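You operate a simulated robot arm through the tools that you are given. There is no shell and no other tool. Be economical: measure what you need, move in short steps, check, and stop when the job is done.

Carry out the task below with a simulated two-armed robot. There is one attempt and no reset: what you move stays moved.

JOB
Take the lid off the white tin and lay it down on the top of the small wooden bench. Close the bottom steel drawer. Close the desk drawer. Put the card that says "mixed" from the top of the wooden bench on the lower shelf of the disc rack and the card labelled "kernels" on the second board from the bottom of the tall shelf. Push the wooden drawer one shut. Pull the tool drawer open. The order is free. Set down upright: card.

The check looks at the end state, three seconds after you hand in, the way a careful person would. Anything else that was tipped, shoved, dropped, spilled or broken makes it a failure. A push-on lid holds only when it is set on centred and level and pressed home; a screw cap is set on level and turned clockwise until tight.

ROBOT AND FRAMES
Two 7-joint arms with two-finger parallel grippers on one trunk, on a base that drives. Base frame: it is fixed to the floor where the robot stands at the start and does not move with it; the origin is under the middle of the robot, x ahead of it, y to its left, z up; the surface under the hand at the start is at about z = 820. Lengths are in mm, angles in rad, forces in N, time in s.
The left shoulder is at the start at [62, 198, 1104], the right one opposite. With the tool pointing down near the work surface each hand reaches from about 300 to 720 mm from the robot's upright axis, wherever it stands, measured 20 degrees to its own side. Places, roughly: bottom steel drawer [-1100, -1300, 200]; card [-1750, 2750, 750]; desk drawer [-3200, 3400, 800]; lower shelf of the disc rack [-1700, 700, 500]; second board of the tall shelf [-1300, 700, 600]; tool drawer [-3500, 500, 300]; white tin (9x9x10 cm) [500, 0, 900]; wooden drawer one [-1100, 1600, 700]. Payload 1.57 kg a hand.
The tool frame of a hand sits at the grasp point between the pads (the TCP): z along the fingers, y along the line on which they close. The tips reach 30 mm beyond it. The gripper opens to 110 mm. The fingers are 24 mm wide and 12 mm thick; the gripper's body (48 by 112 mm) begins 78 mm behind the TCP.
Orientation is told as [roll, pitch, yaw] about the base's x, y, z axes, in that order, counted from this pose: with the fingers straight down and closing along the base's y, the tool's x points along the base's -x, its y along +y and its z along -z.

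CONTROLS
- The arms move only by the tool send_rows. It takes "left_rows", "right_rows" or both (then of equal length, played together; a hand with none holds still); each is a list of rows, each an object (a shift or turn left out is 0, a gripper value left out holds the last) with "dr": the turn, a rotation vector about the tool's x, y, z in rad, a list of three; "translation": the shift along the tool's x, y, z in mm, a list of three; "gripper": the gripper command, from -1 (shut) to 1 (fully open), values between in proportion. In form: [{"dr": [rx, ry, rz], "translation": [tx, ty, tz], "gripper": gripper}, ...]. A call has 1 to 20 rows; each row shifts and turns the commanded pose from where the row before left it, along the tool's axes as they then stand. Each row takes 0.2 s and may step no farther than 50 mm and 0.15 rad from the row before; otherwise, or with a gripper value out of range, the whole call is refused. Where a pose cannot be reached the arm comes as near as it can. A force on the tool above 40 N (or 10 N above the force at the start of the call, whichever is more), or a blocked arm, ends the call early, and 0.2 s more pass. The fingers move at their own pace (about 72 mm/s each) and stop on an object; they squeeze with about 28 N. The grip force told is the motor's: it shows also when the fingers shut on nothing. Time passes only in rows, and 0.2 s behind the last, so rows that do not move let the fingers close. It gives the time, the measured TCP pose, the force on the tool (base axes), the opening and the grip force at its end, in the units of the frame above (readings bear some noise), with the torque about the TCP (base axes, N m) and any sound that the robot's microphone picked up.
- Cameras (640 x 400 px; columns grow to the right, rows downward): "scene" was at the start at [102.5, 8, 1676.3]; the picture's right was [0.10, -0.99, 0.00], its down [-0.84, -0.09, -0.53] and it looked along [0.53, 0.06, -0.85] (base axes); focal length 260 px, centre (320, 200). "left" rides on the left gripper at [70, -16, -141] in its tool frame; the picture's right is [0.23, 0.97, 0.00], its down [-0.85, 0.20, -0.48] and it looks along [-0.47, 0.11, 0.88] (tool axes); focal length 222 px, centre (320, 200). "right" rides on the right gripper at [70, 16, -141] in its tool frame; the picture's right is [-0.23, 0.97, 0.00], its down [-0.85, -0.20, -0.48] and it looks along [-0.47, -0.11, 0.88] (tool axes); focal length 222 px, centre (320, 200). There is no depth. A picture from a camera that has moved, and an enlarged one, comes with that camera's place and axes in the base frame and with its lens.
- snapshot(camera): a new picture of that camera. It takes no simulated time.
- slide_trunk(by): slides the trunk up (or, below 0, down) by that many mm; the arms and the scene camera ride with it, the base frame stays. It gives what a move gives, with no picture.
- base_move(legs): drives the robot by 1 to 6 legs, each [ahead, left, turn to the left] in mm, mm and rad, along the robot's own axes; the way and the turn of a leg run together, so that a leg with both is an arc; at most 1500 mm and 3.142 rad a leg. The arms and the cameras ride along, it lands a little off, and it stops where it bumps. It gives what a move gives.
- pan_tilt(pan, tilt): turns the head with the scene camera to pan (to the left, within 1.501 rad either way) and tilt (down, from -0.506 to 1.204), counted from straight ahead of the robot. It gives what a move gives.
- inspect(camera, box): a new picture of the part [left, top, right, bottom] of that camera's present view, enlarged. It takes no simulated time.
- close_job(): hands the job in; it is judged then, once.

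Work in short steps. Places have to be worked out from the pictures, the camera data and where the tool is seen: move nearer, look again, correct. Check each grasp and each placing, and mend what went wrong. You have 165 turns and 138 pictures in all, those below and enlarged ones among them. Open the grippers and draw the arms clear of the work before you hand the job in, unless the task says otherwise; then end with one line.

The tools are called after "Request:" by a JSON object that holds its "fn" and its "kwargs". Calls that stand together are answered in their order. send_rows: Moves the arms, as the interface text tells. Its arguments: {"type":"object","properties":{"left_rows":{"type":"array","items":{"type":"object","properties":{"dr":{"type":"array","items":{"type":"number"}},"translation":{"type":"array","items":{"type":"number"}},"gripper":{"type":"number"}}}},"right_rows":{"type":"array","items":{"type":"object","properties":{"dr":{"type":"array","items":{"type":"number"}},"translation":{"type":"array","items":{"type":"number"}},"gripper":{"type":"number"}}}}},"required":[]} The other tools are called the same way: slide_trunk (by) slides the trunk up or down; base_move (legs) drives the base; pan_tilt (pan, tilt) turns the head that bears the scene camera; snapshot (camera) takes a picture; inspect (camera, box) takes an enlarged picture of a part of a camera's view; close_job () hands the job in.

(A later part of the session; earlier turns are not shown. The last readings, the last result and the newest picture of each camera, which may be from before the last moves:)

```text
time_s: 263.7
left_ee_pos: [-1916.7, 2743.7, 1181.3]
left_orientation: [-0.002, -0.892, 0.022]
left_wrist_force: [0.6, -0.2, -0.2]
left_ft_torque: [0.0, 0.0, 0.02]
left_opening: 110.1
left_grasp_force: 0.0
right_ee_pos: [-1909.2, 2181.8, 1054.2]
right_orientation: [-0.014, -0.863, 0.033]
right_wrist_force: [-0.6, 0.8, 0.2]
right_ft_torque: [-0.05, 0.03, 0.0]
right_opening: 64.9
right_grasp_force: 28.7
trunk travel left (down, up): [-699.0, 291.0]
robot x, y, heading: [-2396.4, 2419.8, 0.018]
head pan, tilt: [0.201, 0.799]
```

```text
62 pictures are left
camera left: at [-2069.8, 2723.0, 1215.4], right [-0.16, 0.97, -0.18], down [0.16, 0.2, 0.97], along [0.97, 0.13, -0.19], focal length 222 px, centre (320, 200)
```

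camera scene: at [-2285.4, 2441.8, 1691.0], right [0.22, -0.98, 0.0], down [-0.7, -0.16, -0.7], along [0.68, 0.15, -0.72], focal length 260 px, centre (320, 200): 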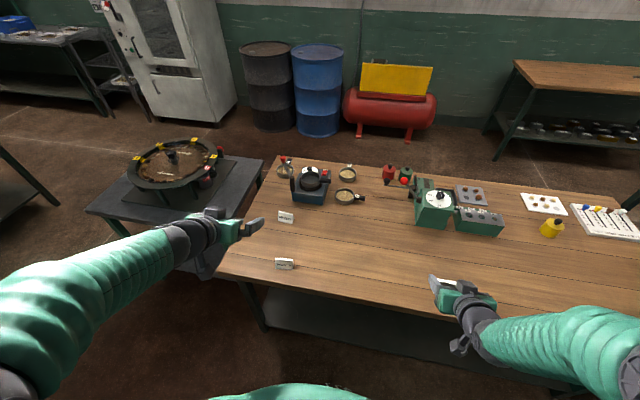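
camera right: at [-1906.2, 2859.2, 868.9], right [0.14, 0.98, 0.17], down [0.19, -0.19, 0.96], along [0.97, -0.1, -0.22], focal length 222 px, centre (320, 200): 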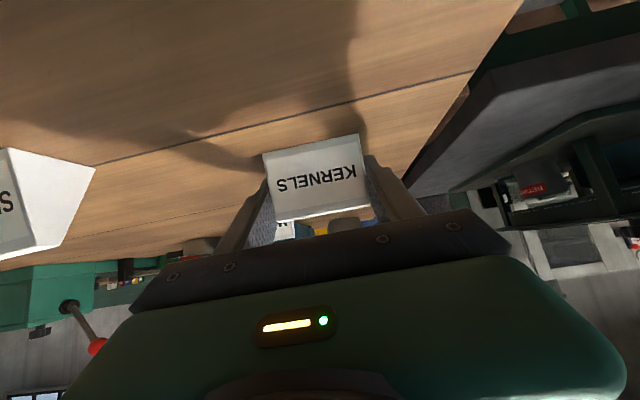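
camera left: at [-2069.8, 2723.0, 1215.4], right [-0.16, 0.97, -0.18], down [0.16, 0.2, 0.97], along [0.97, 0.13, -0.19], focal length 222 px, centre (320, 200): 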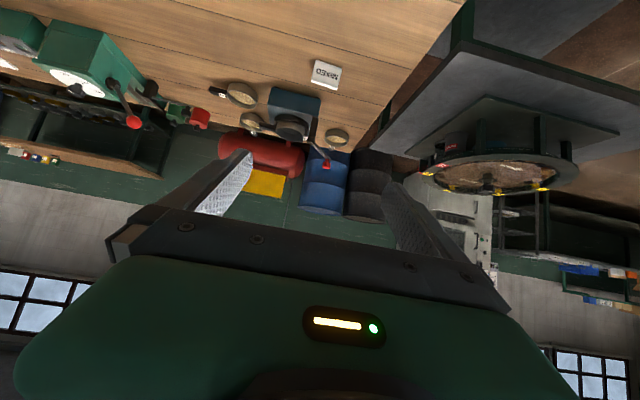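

MIXED is at about (-1600, 2747). I straighten, drive 200 mm forward and look again before descending with the left hand.

Request:
{"fn": "base_move", "kwargs": {"legs": [[0, 8, -0.018], [200, 0, 0]]}}

Request:
{"fn": "send_rows", "kwargs": {"left_rows": [{"translation": [-13, 0, 15]}, {"translation": [-13, 0, 15]}, {"translation": [-13, 0, 15]}, {"translation": [-13, 0, 15]}, {"translation": [-13, 0, 15]}, {}]}}

Request:
{"fn": "snapshot", "kwargs": {"camera": "left"}}

Request:
{"fn": "snapshot", "kwargs": {"camera": "scene"}}

```text
time_s: 265.6
left_ee_pos: [-1715.0, 2739.2, 1184.1]
left_orientation: [0.004, -0.895, 0.002]
left_wrist_force: [-0.5, 0.0, 0.1]
left_ft_torque: [-0.03, -0.03, 0.02]
left_opening: 110.1
left_grasp_force: 0.1
right_ee_pos: [-1714.8, 2179.5, 1054.7]
right_orientation: [-0.011, -0.865, 0.014]
right_wrist_force: [0.3, 0.1, -0.1]
right_ft_torque: [0.02, 0.01, 0.01]
right_opening: 64.9
right_grasp_force: 27.7
trunk travel left (down, up): [-699.0, 291.0]
robot x, y, heading: [-2200.6, 2431.2, 0.001]
head pan, tilt: [0.201, 0.799]
```

```text
time_s: 267.1
left_ee_pos: [-1613.7, 2744.5, 1182.0]
left_orientation: [0.004, -0.893, 0.004]
left_wrist_force: [0.0, -0.1, -0.7]
left_ft_torque: [0.04, 0.03, 0.01]
left_opening: 109.9
left_grasp_force: 0.0
right_ee_pos: [-1713.4, 2179.0, 1053.6]
right_orientation: [-0.013, -0.863, 0.015]
right_wrist_force: [-0.2, -0.5, -1.2]
right_ft_torque: [0.01, 0.0, 0.03]
right_opening: 65.1
right_grasp_force: 28.1
trunk travel left (down, up): [-699.0, 291.0]
robot x, y, heading: [-2195.9, 2428.2, 0.001]
head pan, tilt: [0.201, 0.799]
```

```text
61 pictures are left
camera left: at [-1766.5, 2726.7, 1216.2], right [-0.15, 0.97, -0.18], down [0.16, 0.2, 0.97], along [0.98, 0.12, -0.19], focal length 222 px, centre (320, 200)
```

left: 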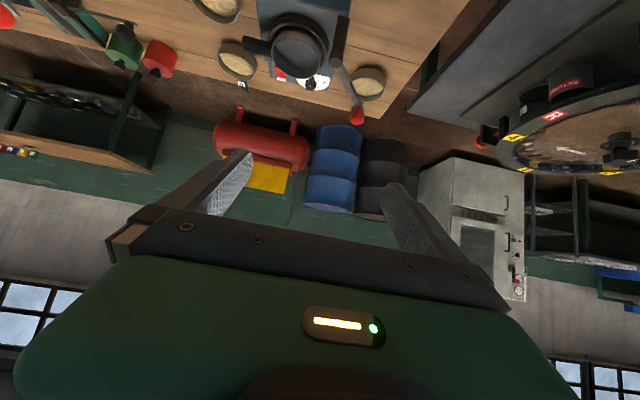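

```text
60 pictures are left
camera scene: at [-2085.4, 2445.9, 1690.9], right [0.2, -0.98, 0.0], down [-0.7, -0.14, -0.7], along [0.68, 0.14, -0.72], focal length 260 px, centre (320, 200)
```

scene: 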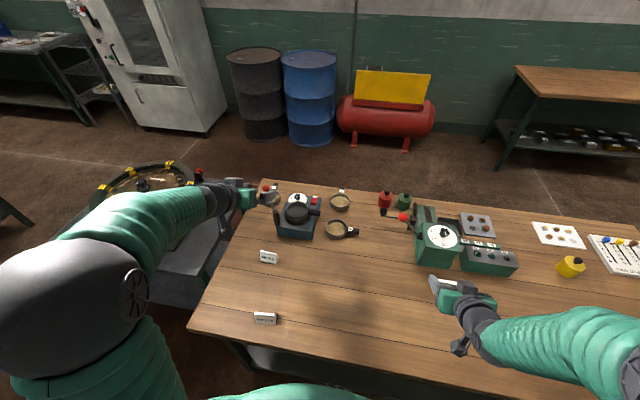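

I descend 250 mm with the left hand and recheck.

Request:
{"fn": "send_rows", "kwargs": {"left_rows": [{"translation": [19.5, 0, 15.7]}, {"translation": [19.5, 0, 15.7]}, {"translation": [19.5, 0, 15.7]}, {"translation": [19.5, 0, 15.7]}, {"translation": [19.5, 0, 15.7]}, {"translation": [19.5, 0, 15.7]}, {"translation": [19.5, 0, 15.7]}, {"translation": [19.5, 0, 15.7]}, {"translation": [19.5, 0, 15.7]}, {"translation": [19.5, 0, 15.7]}, {}]}}

Request:
{"fn": "snapshot", "kwargs": {"camera": "left"}}

```text
time_s: 269.4
left_ee_pos: [-1612.7, 2745.6, 933.8]
left_orientation: [0.004, -0.894, 0.004]
left_wrist_force: [-0.5, -0.1, 0.3]
left_ft_torque: [-0.02, 0.02, 0.0]
left_opening: 109.9
left_grasp_force: 0.0
right_ee_pos: [-1712.7, 2179.5, 1054.1]
right_orientation: [-0.012, -0.865, 0.017]
right_wrist_force: [0.3, -0.6, 0.5]
right_ft_torque: [0.0, -0.05, 0.0]
right_opening: 64.8
right_grasp_force: 28.0
trunk travel left (down, up): [-699.0, 291.0]
robot x, y, heading: [-2197.7, 2431.9, 0.004]
head pan, tilt: [0.201, 0.799]
```

```text
59 pictures are left
camera left: at [-1766.4, 2726.9, 968.8], right [-0.15, 0.97, -0.18], down [0.16, 0.2, 0.97], along [0.98, 0.12, -0.19], focal length 222 px, centre (320, 200)
```

left: 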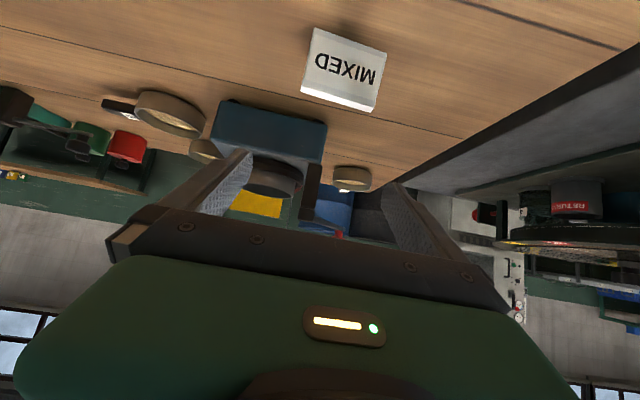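

Ridge of MIXED at x≈-1594, y 2716–2779. I move 18 mm forward, descend to z≈830, then close.

Request:
{"fn": "send_rows", "kwargs": {"left_rows": [{"translation": [-11.3, 1, 14]}, {"translation": [19.5, 0, 15.7]}, {"translation": [19.5, 0, 15.7]}, {"translation": [19.5, 0, 15.7]}, {"translation": [15.6, 0, 12.5]}, {"translation": [6.2, 0, 5]}, {}]}}

Request:
{"fn": "snapshot", "kwargs": {"camera": "left"}}

```text
time_s: 271.1
left_ee_pos: [-1595.6, 2745.0, 831.4]
left_orientation: [0.001, -0.893, 0.007]
left_wrist_force: [0.0, 0.3, -0.4]
left_ft_torque: [0.03, 0.02, 0.0]
left_opening: 110.0
left_grasp_force: 0.0
right_ee_pos: [-1713.8, 2179.0, 1053.4]
right_orientation: [-0.011, -0.862, 0.016]
right_wrist_force: [-0.7, 0.2, -0.9]
right_ft_torque: [0.03, 0.03, 0.01]
right_opening: 65.3
right_grasp_force: 27.9
trunk travel left (down, up): [-699.0, 291.0]
robot x, y, heading: [-2197.9, 2432.5, 0.001]
head pan, tilt: [0.201, 0.799]
```

```text
58 pictures are left
camera left: at [-1749.0, 2726.5, 865.4], right [-0.15, 0.97, -0.18], down [0.16, 0.2, 0.97], along [0.98, 0.12, -0.19], focal length 222 px, centre (320, 200)
```

left: 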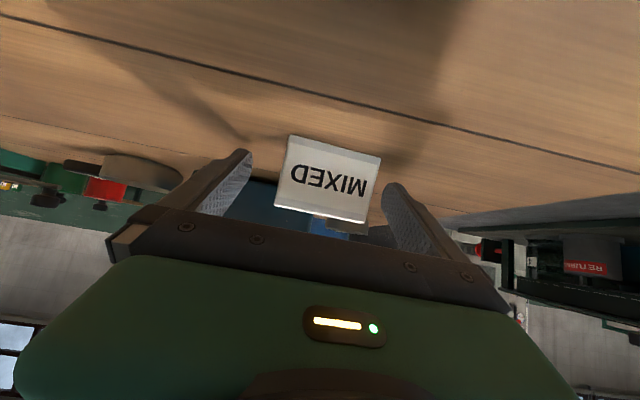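

The card is between the fingers; I close and lift it straight up.

Request:
{"fn": "send_rows", "kwargs": {"left_rows": [{"gripper": 0.5}, {"gripper": 0.35}, {"gripper": 0.2}, {"gripper": 0.05}, {"gripper": -0.2}, {"gripper": -0.2}, {"gripper": -0.2}, {"translation": [-8, 0, -6.5]}, {"translation": [-19.5, 0, -15.7]}, {"translation": [-19.5, 0, -15.7]}, {"translation": [-19.5, 0, -15.7]}, {"translation": [-19.5, 0, -15.7]}, {"translation": [-19.5, 0, -15.7]}, {"translation": [-19.5, 0, -15.7]}, {"translation": [-19.5, 0, -15.7]}, {}]}}

Request:
{"fn": "snapshot", "kwargs": {"camera": "left"}}

```text
time_s: 274.4
left_ee_pos: [-1593.3, 2742.1, 1017.4]
left_orientation: [0.004, -0.893, 0.006]
left_wrist_force: [-0.3, -0.5, 0.1]
left_ft_torque: [-0.01, 0.02, 0.0]
left_opening: 65.0
left_grasp_force: 28.3
right_ee_pos: [-1712.8, 2178.8, 1054.0]
right_orientation: [-0.012, -0.863, 0.016]
right_wrist_force: [-0.1, 0.3, 0.4]
right_ft_torque: [-0.01, -0.02, 0.0]
right_opening: 65.0
right_grasp_force: 27.8
trunk travel left (down, up): [-699.0, 291.0]
robot x, y, heading: [-2201.0, 2427.8, 0.002]
head pan, tilt: [0.201, 0.799]
```

```text
57 pictures are left
camera left: at [-1747.9, 2725.2, 1051.4], right [-0.15, 0.97, -0.18], down [0.16, 0.2, 0.97], along [0.98, 0.12, -0.19], focal length 222 px, centre (320, 200)
```

left: 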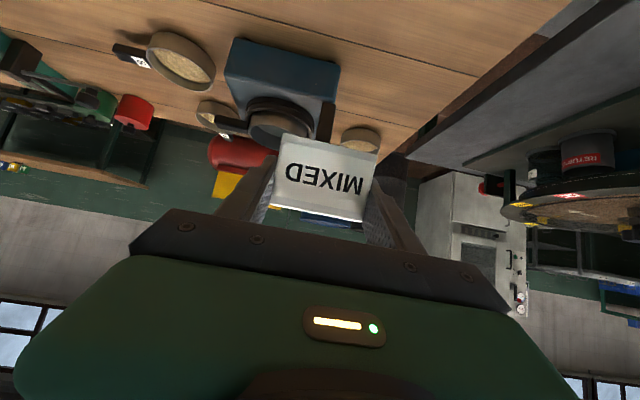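

Both cards are held. I retract, back off, and drive south to the disc rack.

Request:
{"fn": "send_rows", "kwargs": {"left_rows": [{"translation": [12.5, 0, -15.6]}, {"translation": [12.5, 0, -15.6]}, {"translation": [12.5, 0, -15.6]}, {"translation": [12.5, 0, -15.6]}, {"translation": [12.5, 0, -15.6]}, {}]}}

Request:
{"fn": "base_move", "kwargs": {"legs": [[-300, 0, 0], [0, -1000, 0], [0, -1000, 0]]}}

Request:
{"fn": "pan_tilt", "kwargs": {"pan": 0.2, "tilt": 0.8}}

Request:
{"fn": "snapshot", "kwargs": {"camera": "scene"}}

```text
time_s: 275.9
left_ee_pos: [-1695.5, 2741.8, 1019.3]
left_orientation: [0.002, -0.893, 0.005]
left_wrist_force: [-0.4, -0.1, -0.1]
left_ft_torque: [0.03, 0.01, 0.03]
left_opening: 64.8
left_grasp_force: 27.9
right_ee_pos: [-1713.5, 2179.2, 1054.7]
right_orientation: [-0.012, -0.863, 0.015]
right_wrist_force: [-0.5, 0.1, 0.0]
right_ft_torque: [0.02, 0.01, 0.01]
right_opening: 64.9
right_grasp_force: 28.0
trunk travel left (down, up): [-699.0, 291.0]
robot x, y, heading: [-2191.9, 2430.4, 0.004]
head pan, tilt: [0.201, 0.799]
```

```text
time_s: 287.4
left_ee_pos: [-1973.1, 761.6, 1017.2]
left_orientation: [-0.002, -0.893, 0.017]
left_wrist_force: [-0.3, -0.5, 0.2]
left_ft_torque: [-0.02, 0.0, -0.01]
left_opening: 65.0
left_grasp_force: 28.3
right_ee_pos: [-1985.1, 200.0, 1055.4]
right_orientation: [-0.015, -0.863, 0.029]
right_wrist_force: [-0.2, -0.4, 0.7]
right_ft_torque: [-0.03, 0.02, 0.01]
right_opening: 65.0
right_grasp_force: 27.7
trunk travel left (down, up): [-699.0, 291.0]
robot x, y, heading: [-2474.2, 444.8, 0.01]
head pan, tilt: [0.201, 0.799]
```

```text
time_s: 288.0
left_ee_pos: [-1974.2, 758.4, 1019.3]
left_orientation: [0.002, -0.893, 0.015]
left_wrist_force: [0.0, 0.3, 0.3]
left_ft_torque: [0.02, -0.05, -0.01]
left_opening: 64.9
left_grasp_force: 28.0
right_ee_pos: [-1986.7, 196.5, 1054.4]
right_orientation: [-0.012, -0.864, 0.026]
right_wrist_force: [1.3, -0.4, 0.5]
right_ft_torque: [0.01, 0.01, 0.02]
right_opening: 64.9
right_grasp_force: 28.3
trunk travel left (down, up): [-699.0, 291.0]
robot x, y, heading: [-2473.1, 441.7, 0.01]
head pan, tilt: [0.201, 0.799]
```

```text
56 pictures are left
camera scene: at [-2359.9, 458.0, 1690.9], right [0.21, -0.98, 0.0], down [-0.7, -0.15, -0.7], along [0.68, 0.15, -0.72], focal length 260 px, centre (320, 200)
```

scene: 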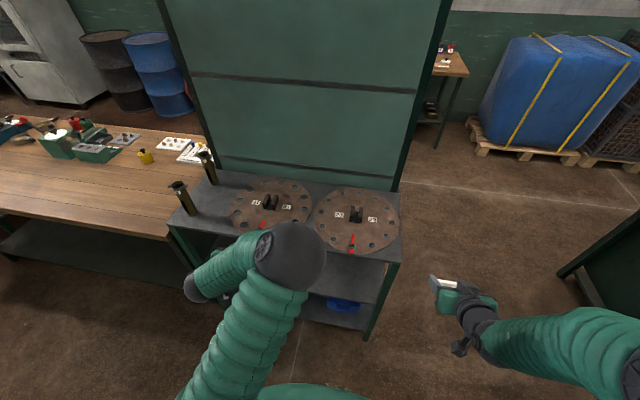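

I need to see the rack's shelves under the top. I lower the trunk 400 mm (hands stay west of the rack face at x≈-1820) and look level.

Request:
{"fn": "slide_trunk", "kwargs": {"by": -400}}

Request:
{"fn": "pan_tilt", "kwargs": {"pan": 0.3, "tilt": 0.75}}

Request:
{"fn": "snapshot", "kwargs": {"camera": "scene"}}

Request:
{"fn": "snapshot", "kwargs": {"camera": "left"}}

```text
time_s: 291.8
left_ee_pos: [-1975.3, 758.9, 619.2]
left_orientation: [0.003, -0.892, 0.014]
left_wrist_force: [0.0, 0.2, -0.5]
left_ft_torque: [0.0, 0.0, 0.01]
left_opening: 64.8
left_grasp_force: 27.9
right_ee_pos: [-1987.1, 196.9, 653.9]
right_orientation: [-0.012, -0.864, 0.027]
right_wrist_force: [0.4, -0.9, -0.1]
right_ft_torque: [0.0, 0.05, 0.04]
right_opening: 64.8
right_grasp_force: 27.9
trunk travel left (down, up): [-299.0, 691.0]
robot x, y, heading: [-2469.1, 442.8, 0.01]
head pan, tilt: [0.201, 0.799]
```

```text
time_s: 292.5
left_ee_pos: [-1974.7, 758.7, 619.7]
left_orientation: [0.005, -0.894, 0.015]
left_wrist_force: [0.4, 0.2, 0.9]
left_ft_torque: [-0.04, 0.01, -0.01]
left_opening: 65.0
left_grasp_force: 27.6
right_ee_pos: [-1985.9, 196.7, 653.6]
right_orientation: [-0.012, -0.866, 0.026]
right_wrist_force: [0.2, 0.5, 0.0]
right_ft_torque: [-0.01, 0.01, 0.01]
right_opening: 65.1
right_grasp_force: 28.2
trunk travel left (down, up): [-299.0, 691.0]
robot x, y, heading: [-2472.9, 440.4, 0.013]
head pan, tilt: [0.3, 0.75]
```

```text
55 pictures are left
camera scene: at [-2360.8, 467.0, 1294.9], right [0.31, -0.95, 0.0], down [-0.65, -0.21, -0.73], along [0.69, 0.22, -0.68], focal length 260 px, centre (320, 200)
```

scene: 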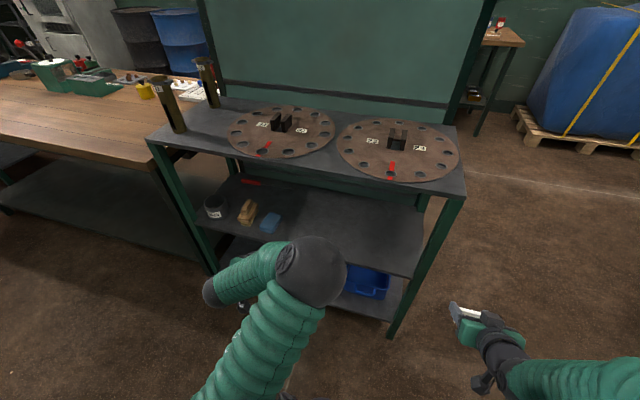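

```text
54 pictures are left
camera left: at [-2128.5, 740.6, 653.1], right [-0.16, 0.97, -0.18], down [0.16, 0.2, 0.97], along [0.97, 0.12, -0.19], focal length 222 px, centre (320, 200)
```

left: 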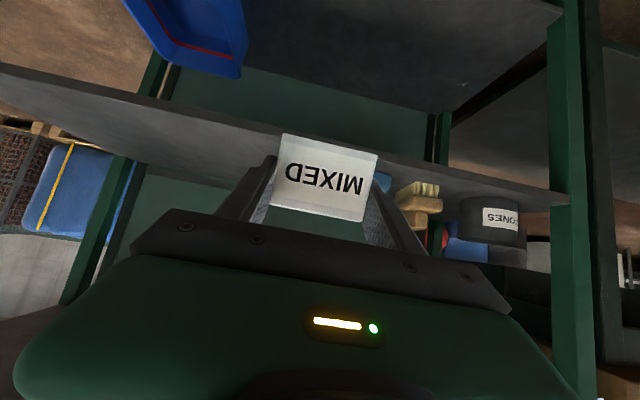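

The rack's lower shelf is at z≈505 with front edge x≈-1817, deck ~350 mm above; brush and sponge stand north of y≈830. I'll put MIXED at about (-1745, 700). I align the base first.

Request:
{"fn": "base_move", "kwargs": {"legs": [[0, 0, -0.012], [0, -52, 0], [130, 0, 0]]}}

Request:
{"fn": "snapshot", "kwargs": {"camera": "left"}}

```text
time_s: 294.6
left_ee_pos: [-1840.6, 697.6, 619.1]
left_orientation: [0.01, -0.891, -0.004]
left_wrist_force: [0.5, 0.1, -0.8]
left_ft_torque: [0.0, 0.0, 0.03]
left_opening: 64.6
left_grasp_force: 28.5
right_ee_pos: [-1858.8, 135.7, 652.8]
right_orientation: [-0.004, -0.862, 0.008]
right_wrist_force: [0.8, -0.9, 0.1]
right_ft_torque: [0.02, 0.0, 0.02]
right_opening: 65.0
right_grasp_force: 28.0
trunk travel left (down, up): [-299.0, 691.0]
robot x, y, heading: [-2342.2, 388.6, -0.001]
head pan, tilt: [0.3, 0.75]
```

```text
53 pictures are left
camera left: at [-1994.5, 680.8, 654.1], right [-0.15, 0.97, -0.17], down [0.16, 0.19, 0.97], along [0.98, 0.11, -0.19], focal length 222 px, centre (320, 200)
```

left: 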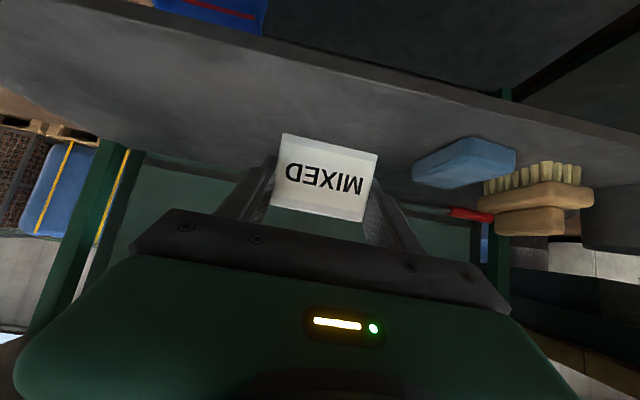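

Clear space ahead. I reach in 95 mm and lower to just above the shelf.

Request:
{"fn": "send_rows", "kwargs": {"left_rows": [{"translation": [-11.9, 0, 14.8]}, {"translation": [-11.9, 0, 14.8]}, {"translation": [-11.9, 0, 14.8]}, {"translation": [-11.9, 0, 14.8]}, {"translation": [-11.9, 0, 14.8]}, {"translation": [11.7, 0, 9.4]}, {"translation": [11.7, 0, 9.4]}, {"translation": [11.7, 0, 9.4]}, {"translation": [7.8, 0, 6.3]}, {}]}}

Request:
{"fn": "snapshot", "kwargs": {"camera": "left"}}

Request:
{"fn": "snapshot", "kwargs": {"camera": "scene"}}

```text
time_s: 296.8
left_ee_pos: [-1746.5, 702.5, 564.1]
left_orientation: [0.002, -0.896, 0.003]
left_wrist_force: [-0.2, 1.4, -0.3]
left_ft_torque: [0.02, -0.02, -0.02]
left_opening: 64.8
left_grasp_force: 27.6
right_ee_pos: [-1859.7, 138.9, 654.0]
right_orientation: [-0.011, -0.865, 0.014]
right_wrist_force: [-0.1, -1.3, -0.3]
right_ft_torque: [0.01, 0.04, -0.02]
right_opening: 64.5
right_grasp_force: 28.4
trunk travel left (down, up): [-299.0, 691.0]
robot x, y, heading: [-2340.3, 389.1, 0.0]
head pan, tilt: [0.3, 0.75]
```

```text
52 pictures are left
camera left: at [-1900.8, 685.0, 598.1], right [-0.15, 0.97, -0.18], down [0.16, 0.2, 0.97], along [0.98, 0.11, -0.19], focal length 222 px, centre (320, 200)
```

left: 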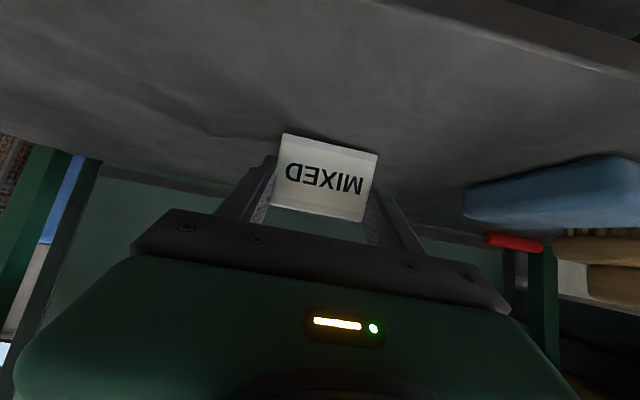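

```text
51 pictures are left
camera scene: at [-2230.6, 413.3, 1294.9], right [0.29, -0.96, 0.0], down [-0.65, -0.2, -0.73], along [0.7, 0.22, -0.68], focal length 260 px, centre (320, 200)
```

scene: 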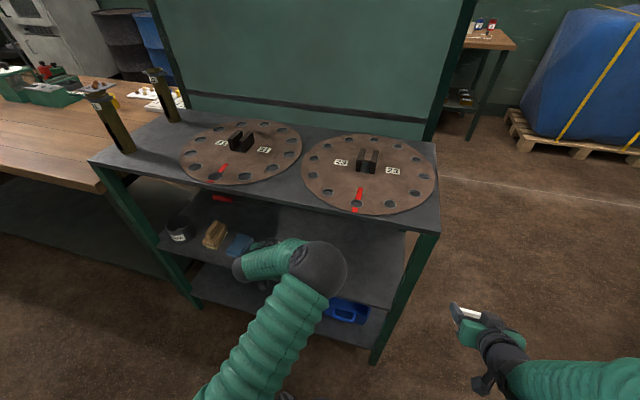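

Shadow is close; about 20 mm left. I lower 15 mm, reading the force.

Request:
{"fn": "send_rows", "kwargs": {"left_rows": [{"translation": [3.9, 0, 3.1]}, {"translation": [3.9, 0, 3.1]}, {"translation": [3.1, 0, 2.5]}, {}]}}

Request:
{"fn": "inspect", "kwargs": {"camera": "left", "box": [220, 90, 420, 215]}}

```text
time_s: 297.9
left_ee_pos: [-1743.1, 702.5, 556.0]
left_orientation: [0.003, -0.915, 0.003]
left_wrist_force: [0.1, 0.1, 18.2]
left_ft_torque: [-0.24, 0.09, -0.01]
left_opening: 65.0
left_grasp_force: 28.0
right_ee_pos: [-1860.6, 137.1, 654.2]
right_orientation: [-0.01, -0.863, 0.012]
right_wrist_force: [-0.2, 0.1, -0.8]
right_ft_torque: [0.02, 0.0, 0.01]
right_opening: 64.9
right_grasp_force: 27.8
trunk travel left (down, up): [-299.0, 691.0]
robot x, y, heading: [-2341.9, 391.8, -0.003]
head pan, tilt: [0.3, 0.75]
stopped in row 4 (left hand): the force on the tool passed its limit at 41 N (the readings are from after the stop); the commanded pose is now the measured one
```

```text
3.20 times, centred on (320, 152) of left
camera zoom: at [-1898.3, 684.7, 588.9], right [-0.14, 0.97, -0.18], down [0.14, 0.2, 0.97], along [0.98, 0.12, -0.17], focal length 711 px, centre (320, 352)
```

zoom: 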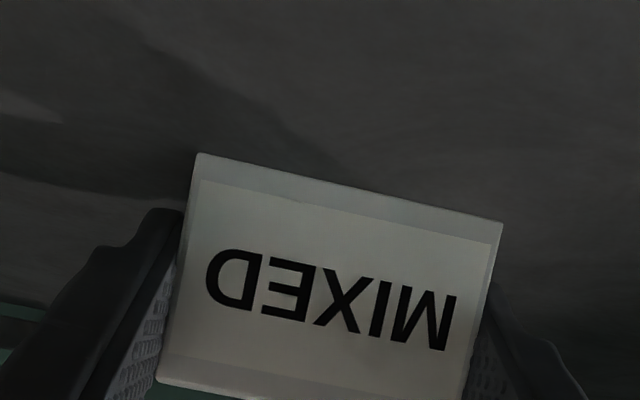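

The card touches the shelf (z≈517). I ease off 1 mm, open slowly, then pull straight back and up.

Request:
{"fn": "send_rows", "kwargs": {"left_rows": [{"translation": [-0.8, 0, -0.6]}, {"gripper": 0.22}, {"gripper": 0.35}, {"gripper": 0.6}, {"gripper": 0.9}, {}, {"translation": [6, 0, -8]}, {"translation": [12.5, 0, -15.6]}, {"translation": [12.5, 0, -15.6]}, {}]}}

Request:
{"fn": "snapshot", "kwargs": {"camera": "left"}}

```text
time_s: 300.1
left_ee_pos: [-1795.2, 700.5, 557.3]
left_orientation: [0.002, -0.908, 0.004]
left_wrist_force: [12.1, -6.0, 21.8]
left_ft_torque: [-0.95, -0.72, 0.51]
left_opening: 106.2
left_grasp_force: 0.7
right_ee_pos: [-1861.4, 135.9, 654.2]
right_orientation: [-0.009, -0.864, 0.011]
right_wrist_force: [0.0, 0.0, -0.1]
right_ft_torque: [-0.02, -0.01, -0.05]
right_opening: 65.1
right_grasp_force: 28.0
trunk travel left (down, up): [-299.0, 691.0]
robot x, y, heading: [-2343.0, 388.5, -0.0]
head pan, tilt: [0.3, 0.75]
```

```text
49 pictures are left
camera left: at [-1949.1, 683.9, 589.7], right [-0.14, 0.97, -0.18], down [0.15, 0.2, 0.97], along [0.98, 0.11, -0.17], focal length 222 px, centre (320, 200)
```

left: 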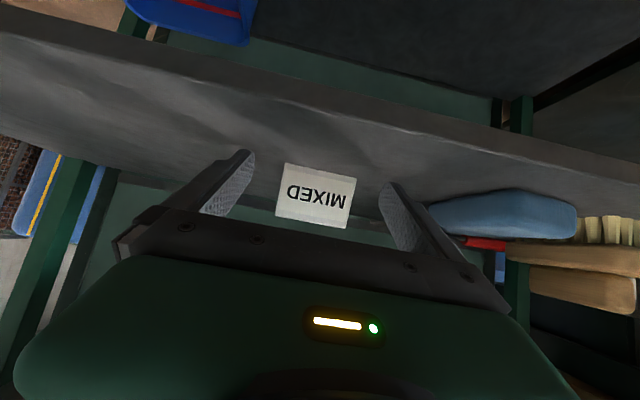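

MIXED stands upright. There's some contact force on the hand (fingertips likely brushing the shelf), so I lift 15 mm first, then retract.

Request:
{"fn": "send_rows", "kwargs": {"left_rows": [{"translation": [-6, 0, -5]}, {"translation": [-6, 0, -5]}, {}]}}

Request:
{"fn": "snapshot", "kwargs": {"camera": "scene"}}

```text
time_s: 300.9
left_ee_pos: [-1795.5, 702.2, 568.9]
left_orientation: [0.004, -0.905, 0.003]
left_wrist_force: [0.2, -1.2, -0.2]
left_ft_torque: [-0.01, -0.01, -0.01]
left_opening: 104.5
left_grasp_force: 0.0
right_ee_pos: [-1858.9, 138.0, 653.9]
right_orientation: [-0.013, -0.866, 0.014]
right_wrist_force: [-0.4, 1.1, 0.1]
right_ft_torque: [0.01, 0.0, -0.02]
right_opening: 64.5
right_grasp_force: 27.9
trunk travel left (down, up): [-299.0, 691.0]
robot x, y, heading: [-2343.9, 388.9, -0.009]
head pan, tilt: [0.3, 0.75]
```

```text
48 pictures are left
camera scene: at [-2230.7, 413.1, 1294.8], right [0.29, -0.96, 0.0], down [-0.65, -0.2, -0.73], along [0.7, 0.22, -0.68], focal length 260 px, centre (320, 200)
```

scene: 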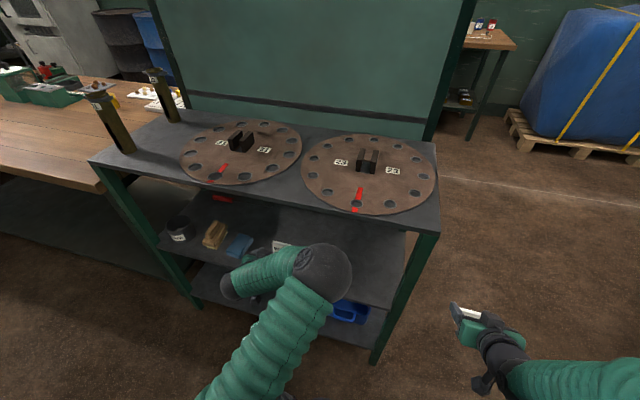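

The hand is free. I back away to verify the card, then raise the trunk for the drive.

Request:
{"fn": "base_move", "kwargs": {"legs": [[-160, 0, 0.009]]}}

Request:
{"fn": "slide_trunk", "kwargs": {"by": 400}}

Request:
{"fn": "send_rows", "kwargs": {"left_rows": [{"dr": [0, 0.15, 0]}, {"dr": [0, 0.15, 0]}, {"dr": [0, 0.15, 0]}, {"dr": [0, 0.15, 0]}, {"dr": [0, 0.15, 0]}, {"dr": [0, 0.15, 0], "translation": [30, 0, -30]}, {"translation": [30, 0, -30]}, {"translation": [20, 0, -40]}]}}

Request:
{"fn": "inspect", "kwargs": {"camera": "scene", "box": [120, 150, 440, 350]}}

```text
time_s: 302.3
left_ee_pos: [-1962.3, 706.6, 570.9]
left_orientation: [0.002, -0.908, 0.012]
left_wrist_force: [-0.8, 0.2, 1.3]
left_ft_torque: [-0.02, -0.01, 0.0]
left_opening: 104.6
left_grasp_force: 0.0
right_ee_pos: [-2022.6, 140.9, 654.4]
right_orientation: [-0.013, -0.864, 0.021]
right_wrist_force: [-0.4, 0.5, 0.4]
right_ft_torque: [-0.02, 0.01, -0.02]
right_opening: 64.8
right_grasp_force: 27.9
trunk travel left (down, up): [-299.0, 691.0]
robot x, y, heading: [-2506.3, 392.9, 0.011]
head pan, tilt: [0.3, 0.75]
```

```text
time_s: 306.1
left_ee_pos: [-1962.1, 706.5, 971.1]
left_orientation: [0.0, -0.907, 0.011]
left_wrist_force: [0.6, 0.0, -0.1]
left_ft_torque: [-0.01, -0.01, 0.04]
left_opening: 104.6
left_grasp_force: 0.0
right_ee_pos: [-2023.1, 141.9, 1054.9]
right_orientation: [-0.012, -0.865, 0.021]
right_wrist_force: [-0.6, 0.3, -0.3]
right_ft_torque: [-0.02, 0.0, -0.01]
right_opening: 64.7
right_grasp_force: 27.9
trunk travel left (down, up): [-699.0, 291.0]
robot x, y, heading: [-2511.1, 390.0, 0.01]
head pan, tilt: [0.3, 0.75]
```

```text
time_s: 307.9
left_ee_pos: [-2046.1, 705.6, 1068.9]
left_orientation: [0.004, -0.008, 0.015]
left_wrist_force: [-0.4, -0.5, -1.3]
left_ft_torque: [0.04, -0.07, -0.02]
left_opening: 104.8
left_grasp_force: 0.2
right_ee_pos: [-2024.0, 142.5, 1055.5]
right_orientation: [-0.013, -0.865, 0.021]
right_wrist_force: [-0.5, 1.0, -0.1]
right_ft_torque: [0.02, -0.02, -0.01]
right_opening: 64.6
right_grasp_force: 28.7
trunk travel left (down, up): [-699.0, 291.0]
robot x, y, heading: [-2510.0, 386.0, 0.011]
head pan, tilt: [0.3, 0.75]
```

```text
2.00 times, centred on (280, 250) of scene
camera zoom: at [-2396.5, 414.2, 1695.0], right [0.3, -0.95, 0.0], down [-0.65, -0.21, -0.73], along [0.7, 0.22, -0.68], focal length 520 px, centre (400, 100)
```

zoom: 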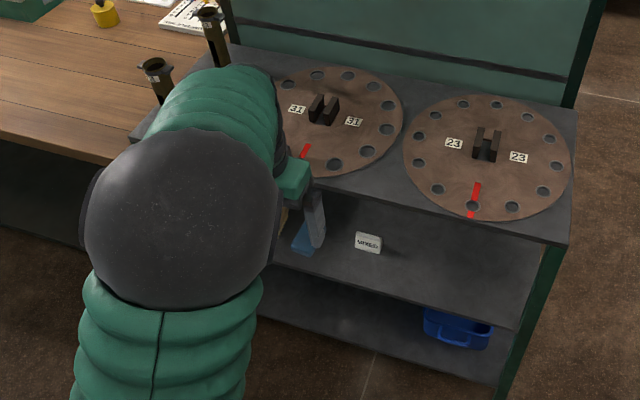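

MIXED stands upright on the rack's shelf at z≈525, matching the given place. Now I drive around the south end to the front of the tall shelf with KERNELS.

Request:
{"fn": "base_move", "kwargs": {"legs": [[0, 0, -0.011], [0, -790, 0], [1500, 0, 0], [640, 0, 0], [0, 0, 3.141]]}}

Request:
{"fn": "pan_tilt", "kwargs": {"pan": -0.2, "tilt": 0.6}}

Request:
{"fn": "snapshot", "kwargs": {"camera": "scene"}}

```text
time_s: 329.9
left_ee_pos: [-836.9, -684.0, 1069.2]
left_orientation: [0.0, -0.006, -3.112]
left_wrist_force: [0.5, 0.2, -0.3]
left_ft_torque: [0.03, -0.03, 0.01]
left_opening: 104.4
left_grasp_force: 0.1
right_ee_pos: [-870.4, -119.9, 1055.1]
right_orientation: [-0.012, -0.865, -3.103]
right_wrist_force: [-0.6, -1.1, -0.5]
right_ft_torque: [0.0, 0.0, 0.01]
right_opening: 65.1
right_grasp_force: 28.0
trunk travel left (down, up): [-699.0, 291.0]
robot x, y, heading: [-378.6, -360.2, -3.117]
head pan, tilt: [0.3, 0.75]
```

```text
time_s: 330.9
left_ee_pos: [-836.4, -683.7, 1068.5]
left_orientation: [-0.001, -0.008, -3.11]
left_wrist_force: [0.1, -0.1, 0.2]
left_ft_torque: [0.02, 0.03, -0.01]
left_opening: 104.7
left_grasp_force: 0.1
right_ee_pos: [-870.0, -118.5, 1054.7]
right_orientation: [-0.013, -0.867, -3.103]
right_wrist_force: [0.4, 0.8, 0.0]
right_ft_torque: [0.01, 0.02, -0.03]
right_opening: 64.8
right_grasp_force: 28.0
trunk travel left (down, up): [-699.0, 291.0]
robot x, y, heading: [-381.1, -355.8, -3.116]
head pan, tilt: [-0.201, 0.6]
```

```text
46 pictures are left
camera scene: at [-500.4, -344.3, 1707.8], right [0.18, 0.98, 0.0], down [0.56, -0.1, -0.82], along [-0.81, 0.14, -0.57], focal length 260 px, centre (320, 200)
```

scene: 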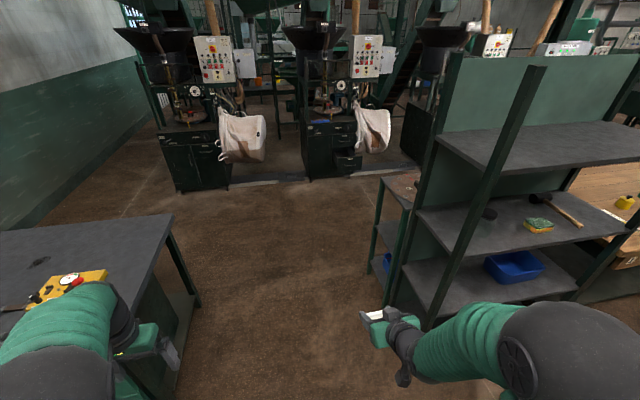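

I move north along the shelf front and look.

Request:
{"fn": "base_move", "kwargs": {"legs": [[0, 0, -0.026], [0, -600, 0]]}}

Request:
{"fn": "slide_trunk", "kwargs": {"by": -250}}

Request:
{"fn": "pan_tilt", "kwargs": {"pan": -0.2, "tilt": 0.75}}

Request:
{"fn": "snapshot", "kwargs": {"camera": "scene"}}

Request:
{"fn": "snapshot", "kwargs": {"camera": "right"}}

```text
time_s: 334.6
left_ee_pos: [-843.4, -75.3, 1067.5]
left_orientation: [-0.001, -0.009, -3.125]
left_wrist_force: [0.0, 0.1, 0.5]
left_ft_torque: [0.03, -0.01, 0.02]
left_opening: 104.5
left_grasp_force: 0.1
right_ee_pos: [-868.7, 487.4, 1056.1]
right_orientation: [-0.016, -0.866, -3.11]
right_wrist_force: [0.2, 0.0, -0.6]
right_ft_torque: [0.04, 0.01, 0.0]
right_opening: 64.9
right_grasp_force: 27.9
trunk travel left (down, up): [-699.0, 291.0]
robot x, y, heading: [-381.9, 247.3, -3.13]
head pan, tilt: [-0.201, 0.6]
```

```text
time_s: 337.2
left_ee_pos: [-842.6, -72.6, 819.1]
left_orientation: [0.001, -0.01, -3.125]
left_wrist_force: [-0.5, -0.1, 0.4]
left_ft_torque: [0.01, -0.01, 0.05]
left_opening: 104.5
left_grasp_force: 0.1
right_ee_pos: [-867.8, 491.2, 804.2]
right_orientation: [-0.014, -0.866, -3.113]
right_wrist_force: [-0.1, -0.7, 0.2]
right_ft_torque: [0.02, 0.0, 0.0]
right_opening: 64.9
right_grasp_force: 27.6
trunk travel left (down, up): [-449.0, 541.0]
robot x, y, heading: [-384.4, 247.0, -3.13]
head pan, tilt: [-0.201, 0.6]
```

```text
time_s: 337.9
left_ee_pos: [-841.8, -72.5, 819.1]
left_orientation: [-0.001, -0.012, -3.125]
left_wrist_force: [0.2, 0.4, -0.3]
left_ft_torque: [-0.01, 0.01, 0.01]
left_opening: 104.6
left_grasp_force: 0.0
right_ee_pos: [-867.8, 490.8, 805.2]
right_orientation: [-0.014, -0.865, -3.113]
right_wrist_force: [-0.5, -0.5, 0.2]
right_ft_torque: [-0.02, -0.01, -0.01]
right_opening: 65.0
right_grasp_force: 28.2
trunk travel left (down, up): [-449.0, 541.0]
robot x, y, heading: [-385.0, 243.9, -3.128]
head pan, tilt: [-0.201, 0.75]
```

```text
45 pictures are left
camera scene: at [-497.1, 260.9, 1444.9], right [0.19, 0.98, 0.0], down [0.67, -0.13, -0.73], along [-0.72, 0.14, -0.68], focal length 260 px, centre (320, 200)
```

scene: 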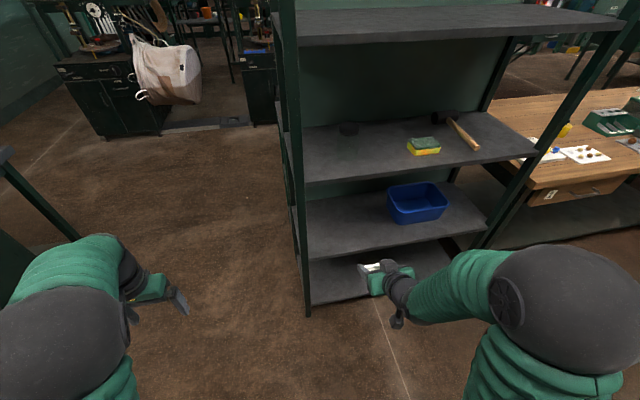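

```text
44 pictures are left
camera right: at [-714.3, 477.4, 843.6], right [-0.13, -0.98, 0.16], down [-0.19, 0.19, 0.96], along [-0.97, 0.09, -0.21], focal length 222 px, centre (320, 200)
```

right: 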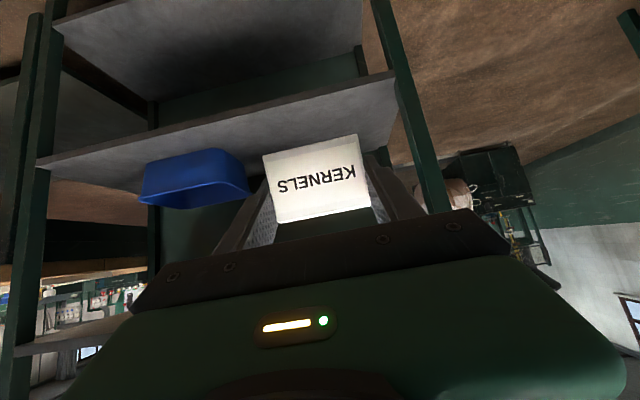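

The second board (with the blue bin) is at z≈545, edge x≈-1120; bin spans y≥740, south post near y≈330. I'll place KERNELS at about (-1190, 530). I lower, align and drive in.

Request:
{"fn": "slide_trunk", "kwargs": {"by": -160}}

Request:
{"fn": "base_move", "kwargs": {"legs": [[0, 0, -0.013], [0, -35, 0], [190, 0, 0]]}}

Request:
{"fn": "snapshot", "kwargs": {"camera": "right"}}

Request:
{"fn": "snapshot", "kwargs": {"camera": "scene"}}

```text
time_s: 339.7
left_ee_pos: [-840.7, -73.0, 658.9]
left_orientation: [0.001, -0.011, -3.124]
left_wrist_force: [0.2, -0.7, 0.0]
left_ft_torque: [-0.02, -0.03, -0.01]
left_opening: 104.7
left_grasp_force: 0.1
right_ee_pos: [-866.3, 490.5, 646.0]
right_orientation: [-0.016, -0.868, -3.114]
right_wrist_force: [-0.4, -0.5, -0.8]
right_ft_torque: [0.02, 0.02, 0.02]
right_opening: 64.8
right_grasp_force: 27.8
trunk travel left (down, up): [-289.0, 701.0]
robot x, y, heading: [-379.2, 244.7, -3.131]
head pan, tilt: [-0.201, 0.75]
```

```text
time_s: 342.1
left_ee_pos: [-1037.0, -34.4, 657.8]
left_orientation: [0.0, -0.008, -3.134]
left_wrist_force: [1.0, -0.8, -0.5]
left_ft_torque: [0.03, -0.05, -0.01]
left_opening: 104.6
left_grasp_force: 0.0
right_ee_pos: [-1057.8, 529.8, 644.1]
right_orientation: [-0.013, -0.865, -3.122]
right_wrist_force: [0.0, -0.2, -0.1]
right_ft_torque: [0.01, 0.01, -0.02]
right_opening: 64.8
right_grasp_force: 27.6
trunk travel left (down, up): [-289.0, 701.0]
robot x, y, heading: [-576.4, 278.2, -3.139]
head pan, tilt: [-0.201, 0.75]
```

```text
43 pictures are left
camera right: at [-904.4, 514.7, 683.2], right [-0.14, -0.98, 0.16], down [-0.19, 0.19, 0.96], along [-0.97, 0.1, -0.21], focal length 222 px, centre (320, 200)
```

right: 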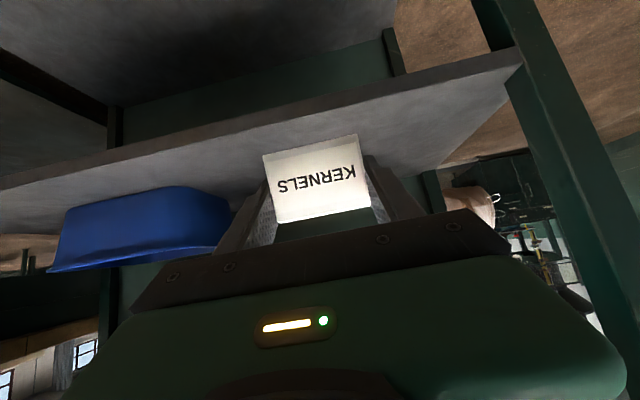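

```text
42 pictures are left
camera scene: at [-689.7, 296.3, 1284.7], right [0.2, 0.98, 0.0], down [0.67, -0.13, -0.73], along [-0.71, 0.14, -0.68], focal length 260 px, centre (320, 200)
```

scene: 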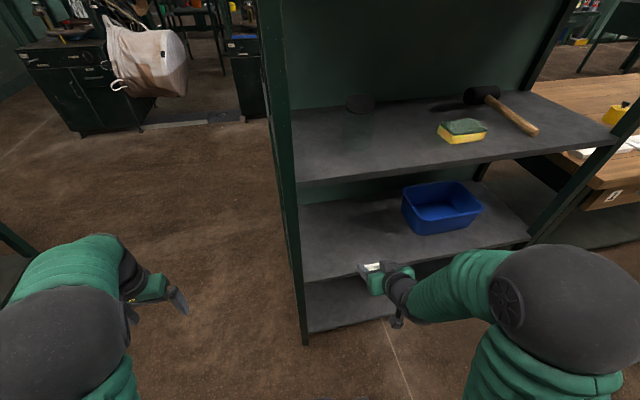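

Clear. I reach in 132 mm and lower to TCP z≈600.

Request:
{"fn": "send_rows", "kwargs": {"right_rows": [{"translation": [-12.3, 0, 14.5]}, {"translation": [-12.3, 0, 14.5]}, {"translation": [-12.3, 0, 14.5]}, {"translation": [-12.3, 0, 14.5]}, {"translation": [-12.3, 0, 14.5]}, {"translation": [-12.3, 0, 14.5]}, {"translation": [-12.3, 0, 14.5]}, {"translation": [11.4, 0, 9.7]}, {"translation": [11.4, 0, 9.7]}, {"translation": [9.1, 0, 7.8]}, {}]}}

Request:
{"fn": "snapshot", "kwargs": {"camera": "right"}}

```text
time_s: 344.5
left_ee_pos: [-1035.4, -34.0, 659.9]
left_orientation: [0.0, -0.011, -3.132]
left_wrist_force: [0.5, -0.5, -0.4]
left_ft_torque: [0.01, -0.02, 0.0]
left_opening: 104.6
left_grasp_force: 0.1
right_ee_pos: [-1190.0, 529.2, 604.2]
right_orientation: [-0.014, -0.867, -3.123]
right_wrist_force: [0.3, 0.1, -0.1]
right_ft_torque: [-0.02, -0.02, 0.02]
right_opening: 64.8
right_grasp_force: 27.7
trunk travel left (down, up): [-289.0, 701.0]
robot x, y, heading: [-579.0, 282.6, -3.139]
head pan, tilt: [-0.201, 0.75]
```

```text
41 pictures are left
camera right: at [-1036.8, 514.1, 642.3], right [-0.14, -0.98, 0.16], down [-0.19, 0.19, 0.96], along [-0.97, 0.1, -0.21], focal length 222 px, centre (320, 200)
```

right: 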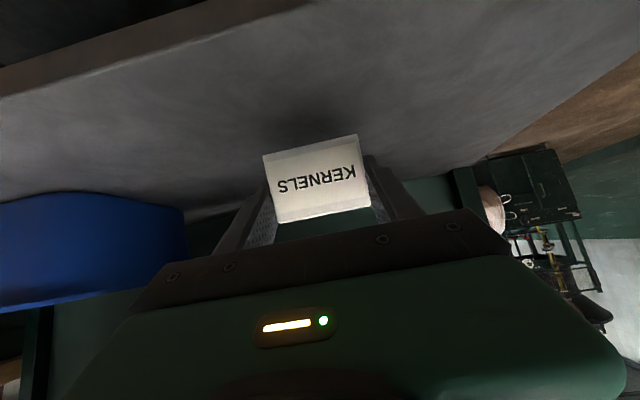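

I lower in small steps until it touches.

Request:
{"fn": "send_rows", "kwargs": {"right_rows": [{"translation": [3, 0, 2.6]}, {"translation": [3, 0, 2.6]}, {"translation": [3, 0, 2.6]}, {}]}}

Request:
{"fn": "inspect", "kwargs": {"camera": "right", "box": [220, 90, 420, 215]}}

```text
time_s: 345.5
left_ee_pos: [-1035.9, -33.5, 659.2]
left_orientation: [0.001, -0.01, -3.134]
left_wrist_force: [0.7, 0.2, -0.2]
left_ft_torque: [-0.02, -0.02, 0.03]
left_opening: 104.6
left_grasp_force: 0.0
right_ee_pos: [-1189.3, 527.9, 590.6]
right_orientation: [-0.014, -0.867, -3.122]
right_wrist_force: [0.4, 0.2, -0.5]
right_ft_torque: [0.0, -0.01, -0.01]
right_opening: 65.1
right_grasp_force: 27.9
trunk travel left (down, up): [-289.0, 701.0]
robot x, y, heading: [-576.2, 280.9, -3.141]
head pan, tilt: [-0.201, 0.75]
```

```text
3.20 times, centred on (320, 152) of right
camera zoom: at [-1036.0, 513.2, 629.2], right [-0.14, -0.98, 0.16], down [-0.19, 0.19, 0.96], along [-0.97, 0.1, -0.21], focal length 711 px, centre (320, 352)
```

zoom: 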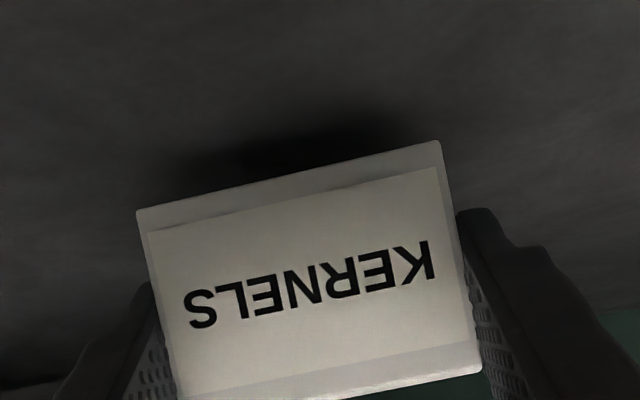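

Request:
{"fn": "send_rows", "kwargs": {"right_rows": [{"translation": [1.5, 0, 1.3]}, {"translation": [1.5, 0, 1.3]}, {"translation": [1.5, 0, 1.3]}, {"translation": [1.5, 0, 1.3]}, {}]}}

```text
time_s: 346.7
left_ee_pos: [-1036.4, -34.7, 659.3]
left_orientation: [0.0, -0.012, -3.132]
left_wrist_force: [0.4, -0.3, 0.8]
left_ft_torque: [0.03, 0.01, -0.03]
left_opening: 104.2
left_grasp_force: 0.0
right_ee_pos: [-1190.0, 528.3, 583.7]
right_orientation: [-0.014, -0.867, -3.122]
right_wrist_force: [-0.7, -0.2, -0.9]
right_ft_torque: [0.0, 0.0, -0.03]
right_opening: 64.9
right_grasp_force: 28.8
trunk travel left (down, up): [-289.0, 701.0]
robot x, y, heading: [-578.9, 284.4, -3.143]
head pan, tilt: [-0.201, 0.75]
```

No contact yet at TCP 584; I continue in 1.5 mm steps.

Request:
{"fn": "send_rows", "kwargs": {"right_rows": [{"translation": [1.2, 0, 1]}, {"translation": [1.2, 0, 1]}, {"translation": [1.2, 0, 1]}, {"translation": [1.2, 0, 1]}, {"translation": [1.2, 0, 1]}, {}]}}

Request:
{"fn": "inspect", "kwargs": {"camera": "right", "box": [220, 90, 420, 215]}}

```text
time_s: 348.1
left_ee_pos: [-1036.0, -34.7, 660.6]
left_orientation: [0.002, -0.011, -3.132]
left_wrist_force: [-0.9, 0.6, 0.0]
left_ft_torque: [0.0, -0.01, 0.02]
left_opening: 104.5
left_grasp_force: 0.1
right_ee_pos: [-1190.7, 528.3, 581.0]
right_orientation: [-0.017, -0.875, -3.121]
right_wrist_force: [-2.1, 2.8, 20.3]
right_ft_torque: [-0.35, -0.13, -0.01]
right_opening: 64.8
right_grasp_force: 28.2
trunk travel left (down, up): [-289.0, 701.0]
robot x, y, heading: [-577.0, 281.8, -3.14]
head pan, tilt: [-0.201, 0.75]
```

```text
3.20 times, centred on (320, 152) of right
camera zoom: at [-1037.6, 513.6, 616.8], right [-0.14, -0.98, 0.16], down [-0.18, 0.19, 0.96], along [-0.97, 0.1, -0.21], focal length 711 px, centre (320, 352)
```

zoom: 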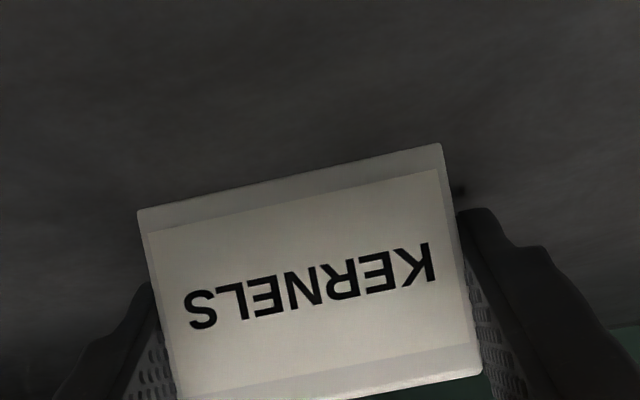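

It rests on the board. I ease off, open slowly, lift slightly and withdraw.

Request:
{"fn": "send_rows", "kwargs": {"right_rows": [{"translation": [-1.2, 0, -1]}, {"gripper": 0.22}, {"gripper": 0.35}, {"gripper": 0.6}, {"gripper": 0.9}, {}, {"translation": [-6, 0, -5]}, {"translation": [-6, 0, -5]}, {"translation": [12.3, 0, -14.5]}, {"translation": [12.3, 0, -14.5]}, {"translation": [12.3, 0, -14.5]}, {"translation": [12.3, 0, -14.5]}, {}]}}

Request:
{"fn": "snapshot", "kwargs": {"camera": "right"}}

```text
time_s: 350.9
left_ee_pos: [-1036.0, -33.9, 659.2]
left_orientation: [0.001, -0.012, -3.133]
left_wrist_force: [0.4, -0.3, 0.6]
left_ft_torque: [0.03, 0.02, 0.0]
left_opening: 104.8
left_grasp_force: 0.1
right_ee_pos: [-1111.9, 529.1, 592.2]
right_orientation: [-0.014, -0.869, -3.122]
right_wrist_force: [1.2, 0.4, 0.3]
right_ft_torque: [0.0, 0.0, -0.01]
right_opening: 104.5
right_grasp_force: 0.1
trunk travel left (down, up): [-289.0, 701.0]
robot x, y, heading: [-575.3, 281.8, -3.138]
head pan, tilt: [-0.201, 0.75]
```

```text
38 pictures are left
camera right: at [-958.7, 514.8, 630.1], right [-0.14, -0.98, 0.16], down [-0.19, 0.19, 0.96], along [-0.97, 0.1, -0.21], focal length 222 px, centre (320, 200)
```

right: 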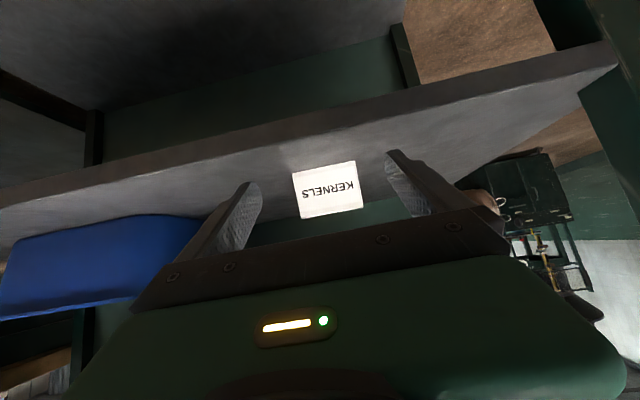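

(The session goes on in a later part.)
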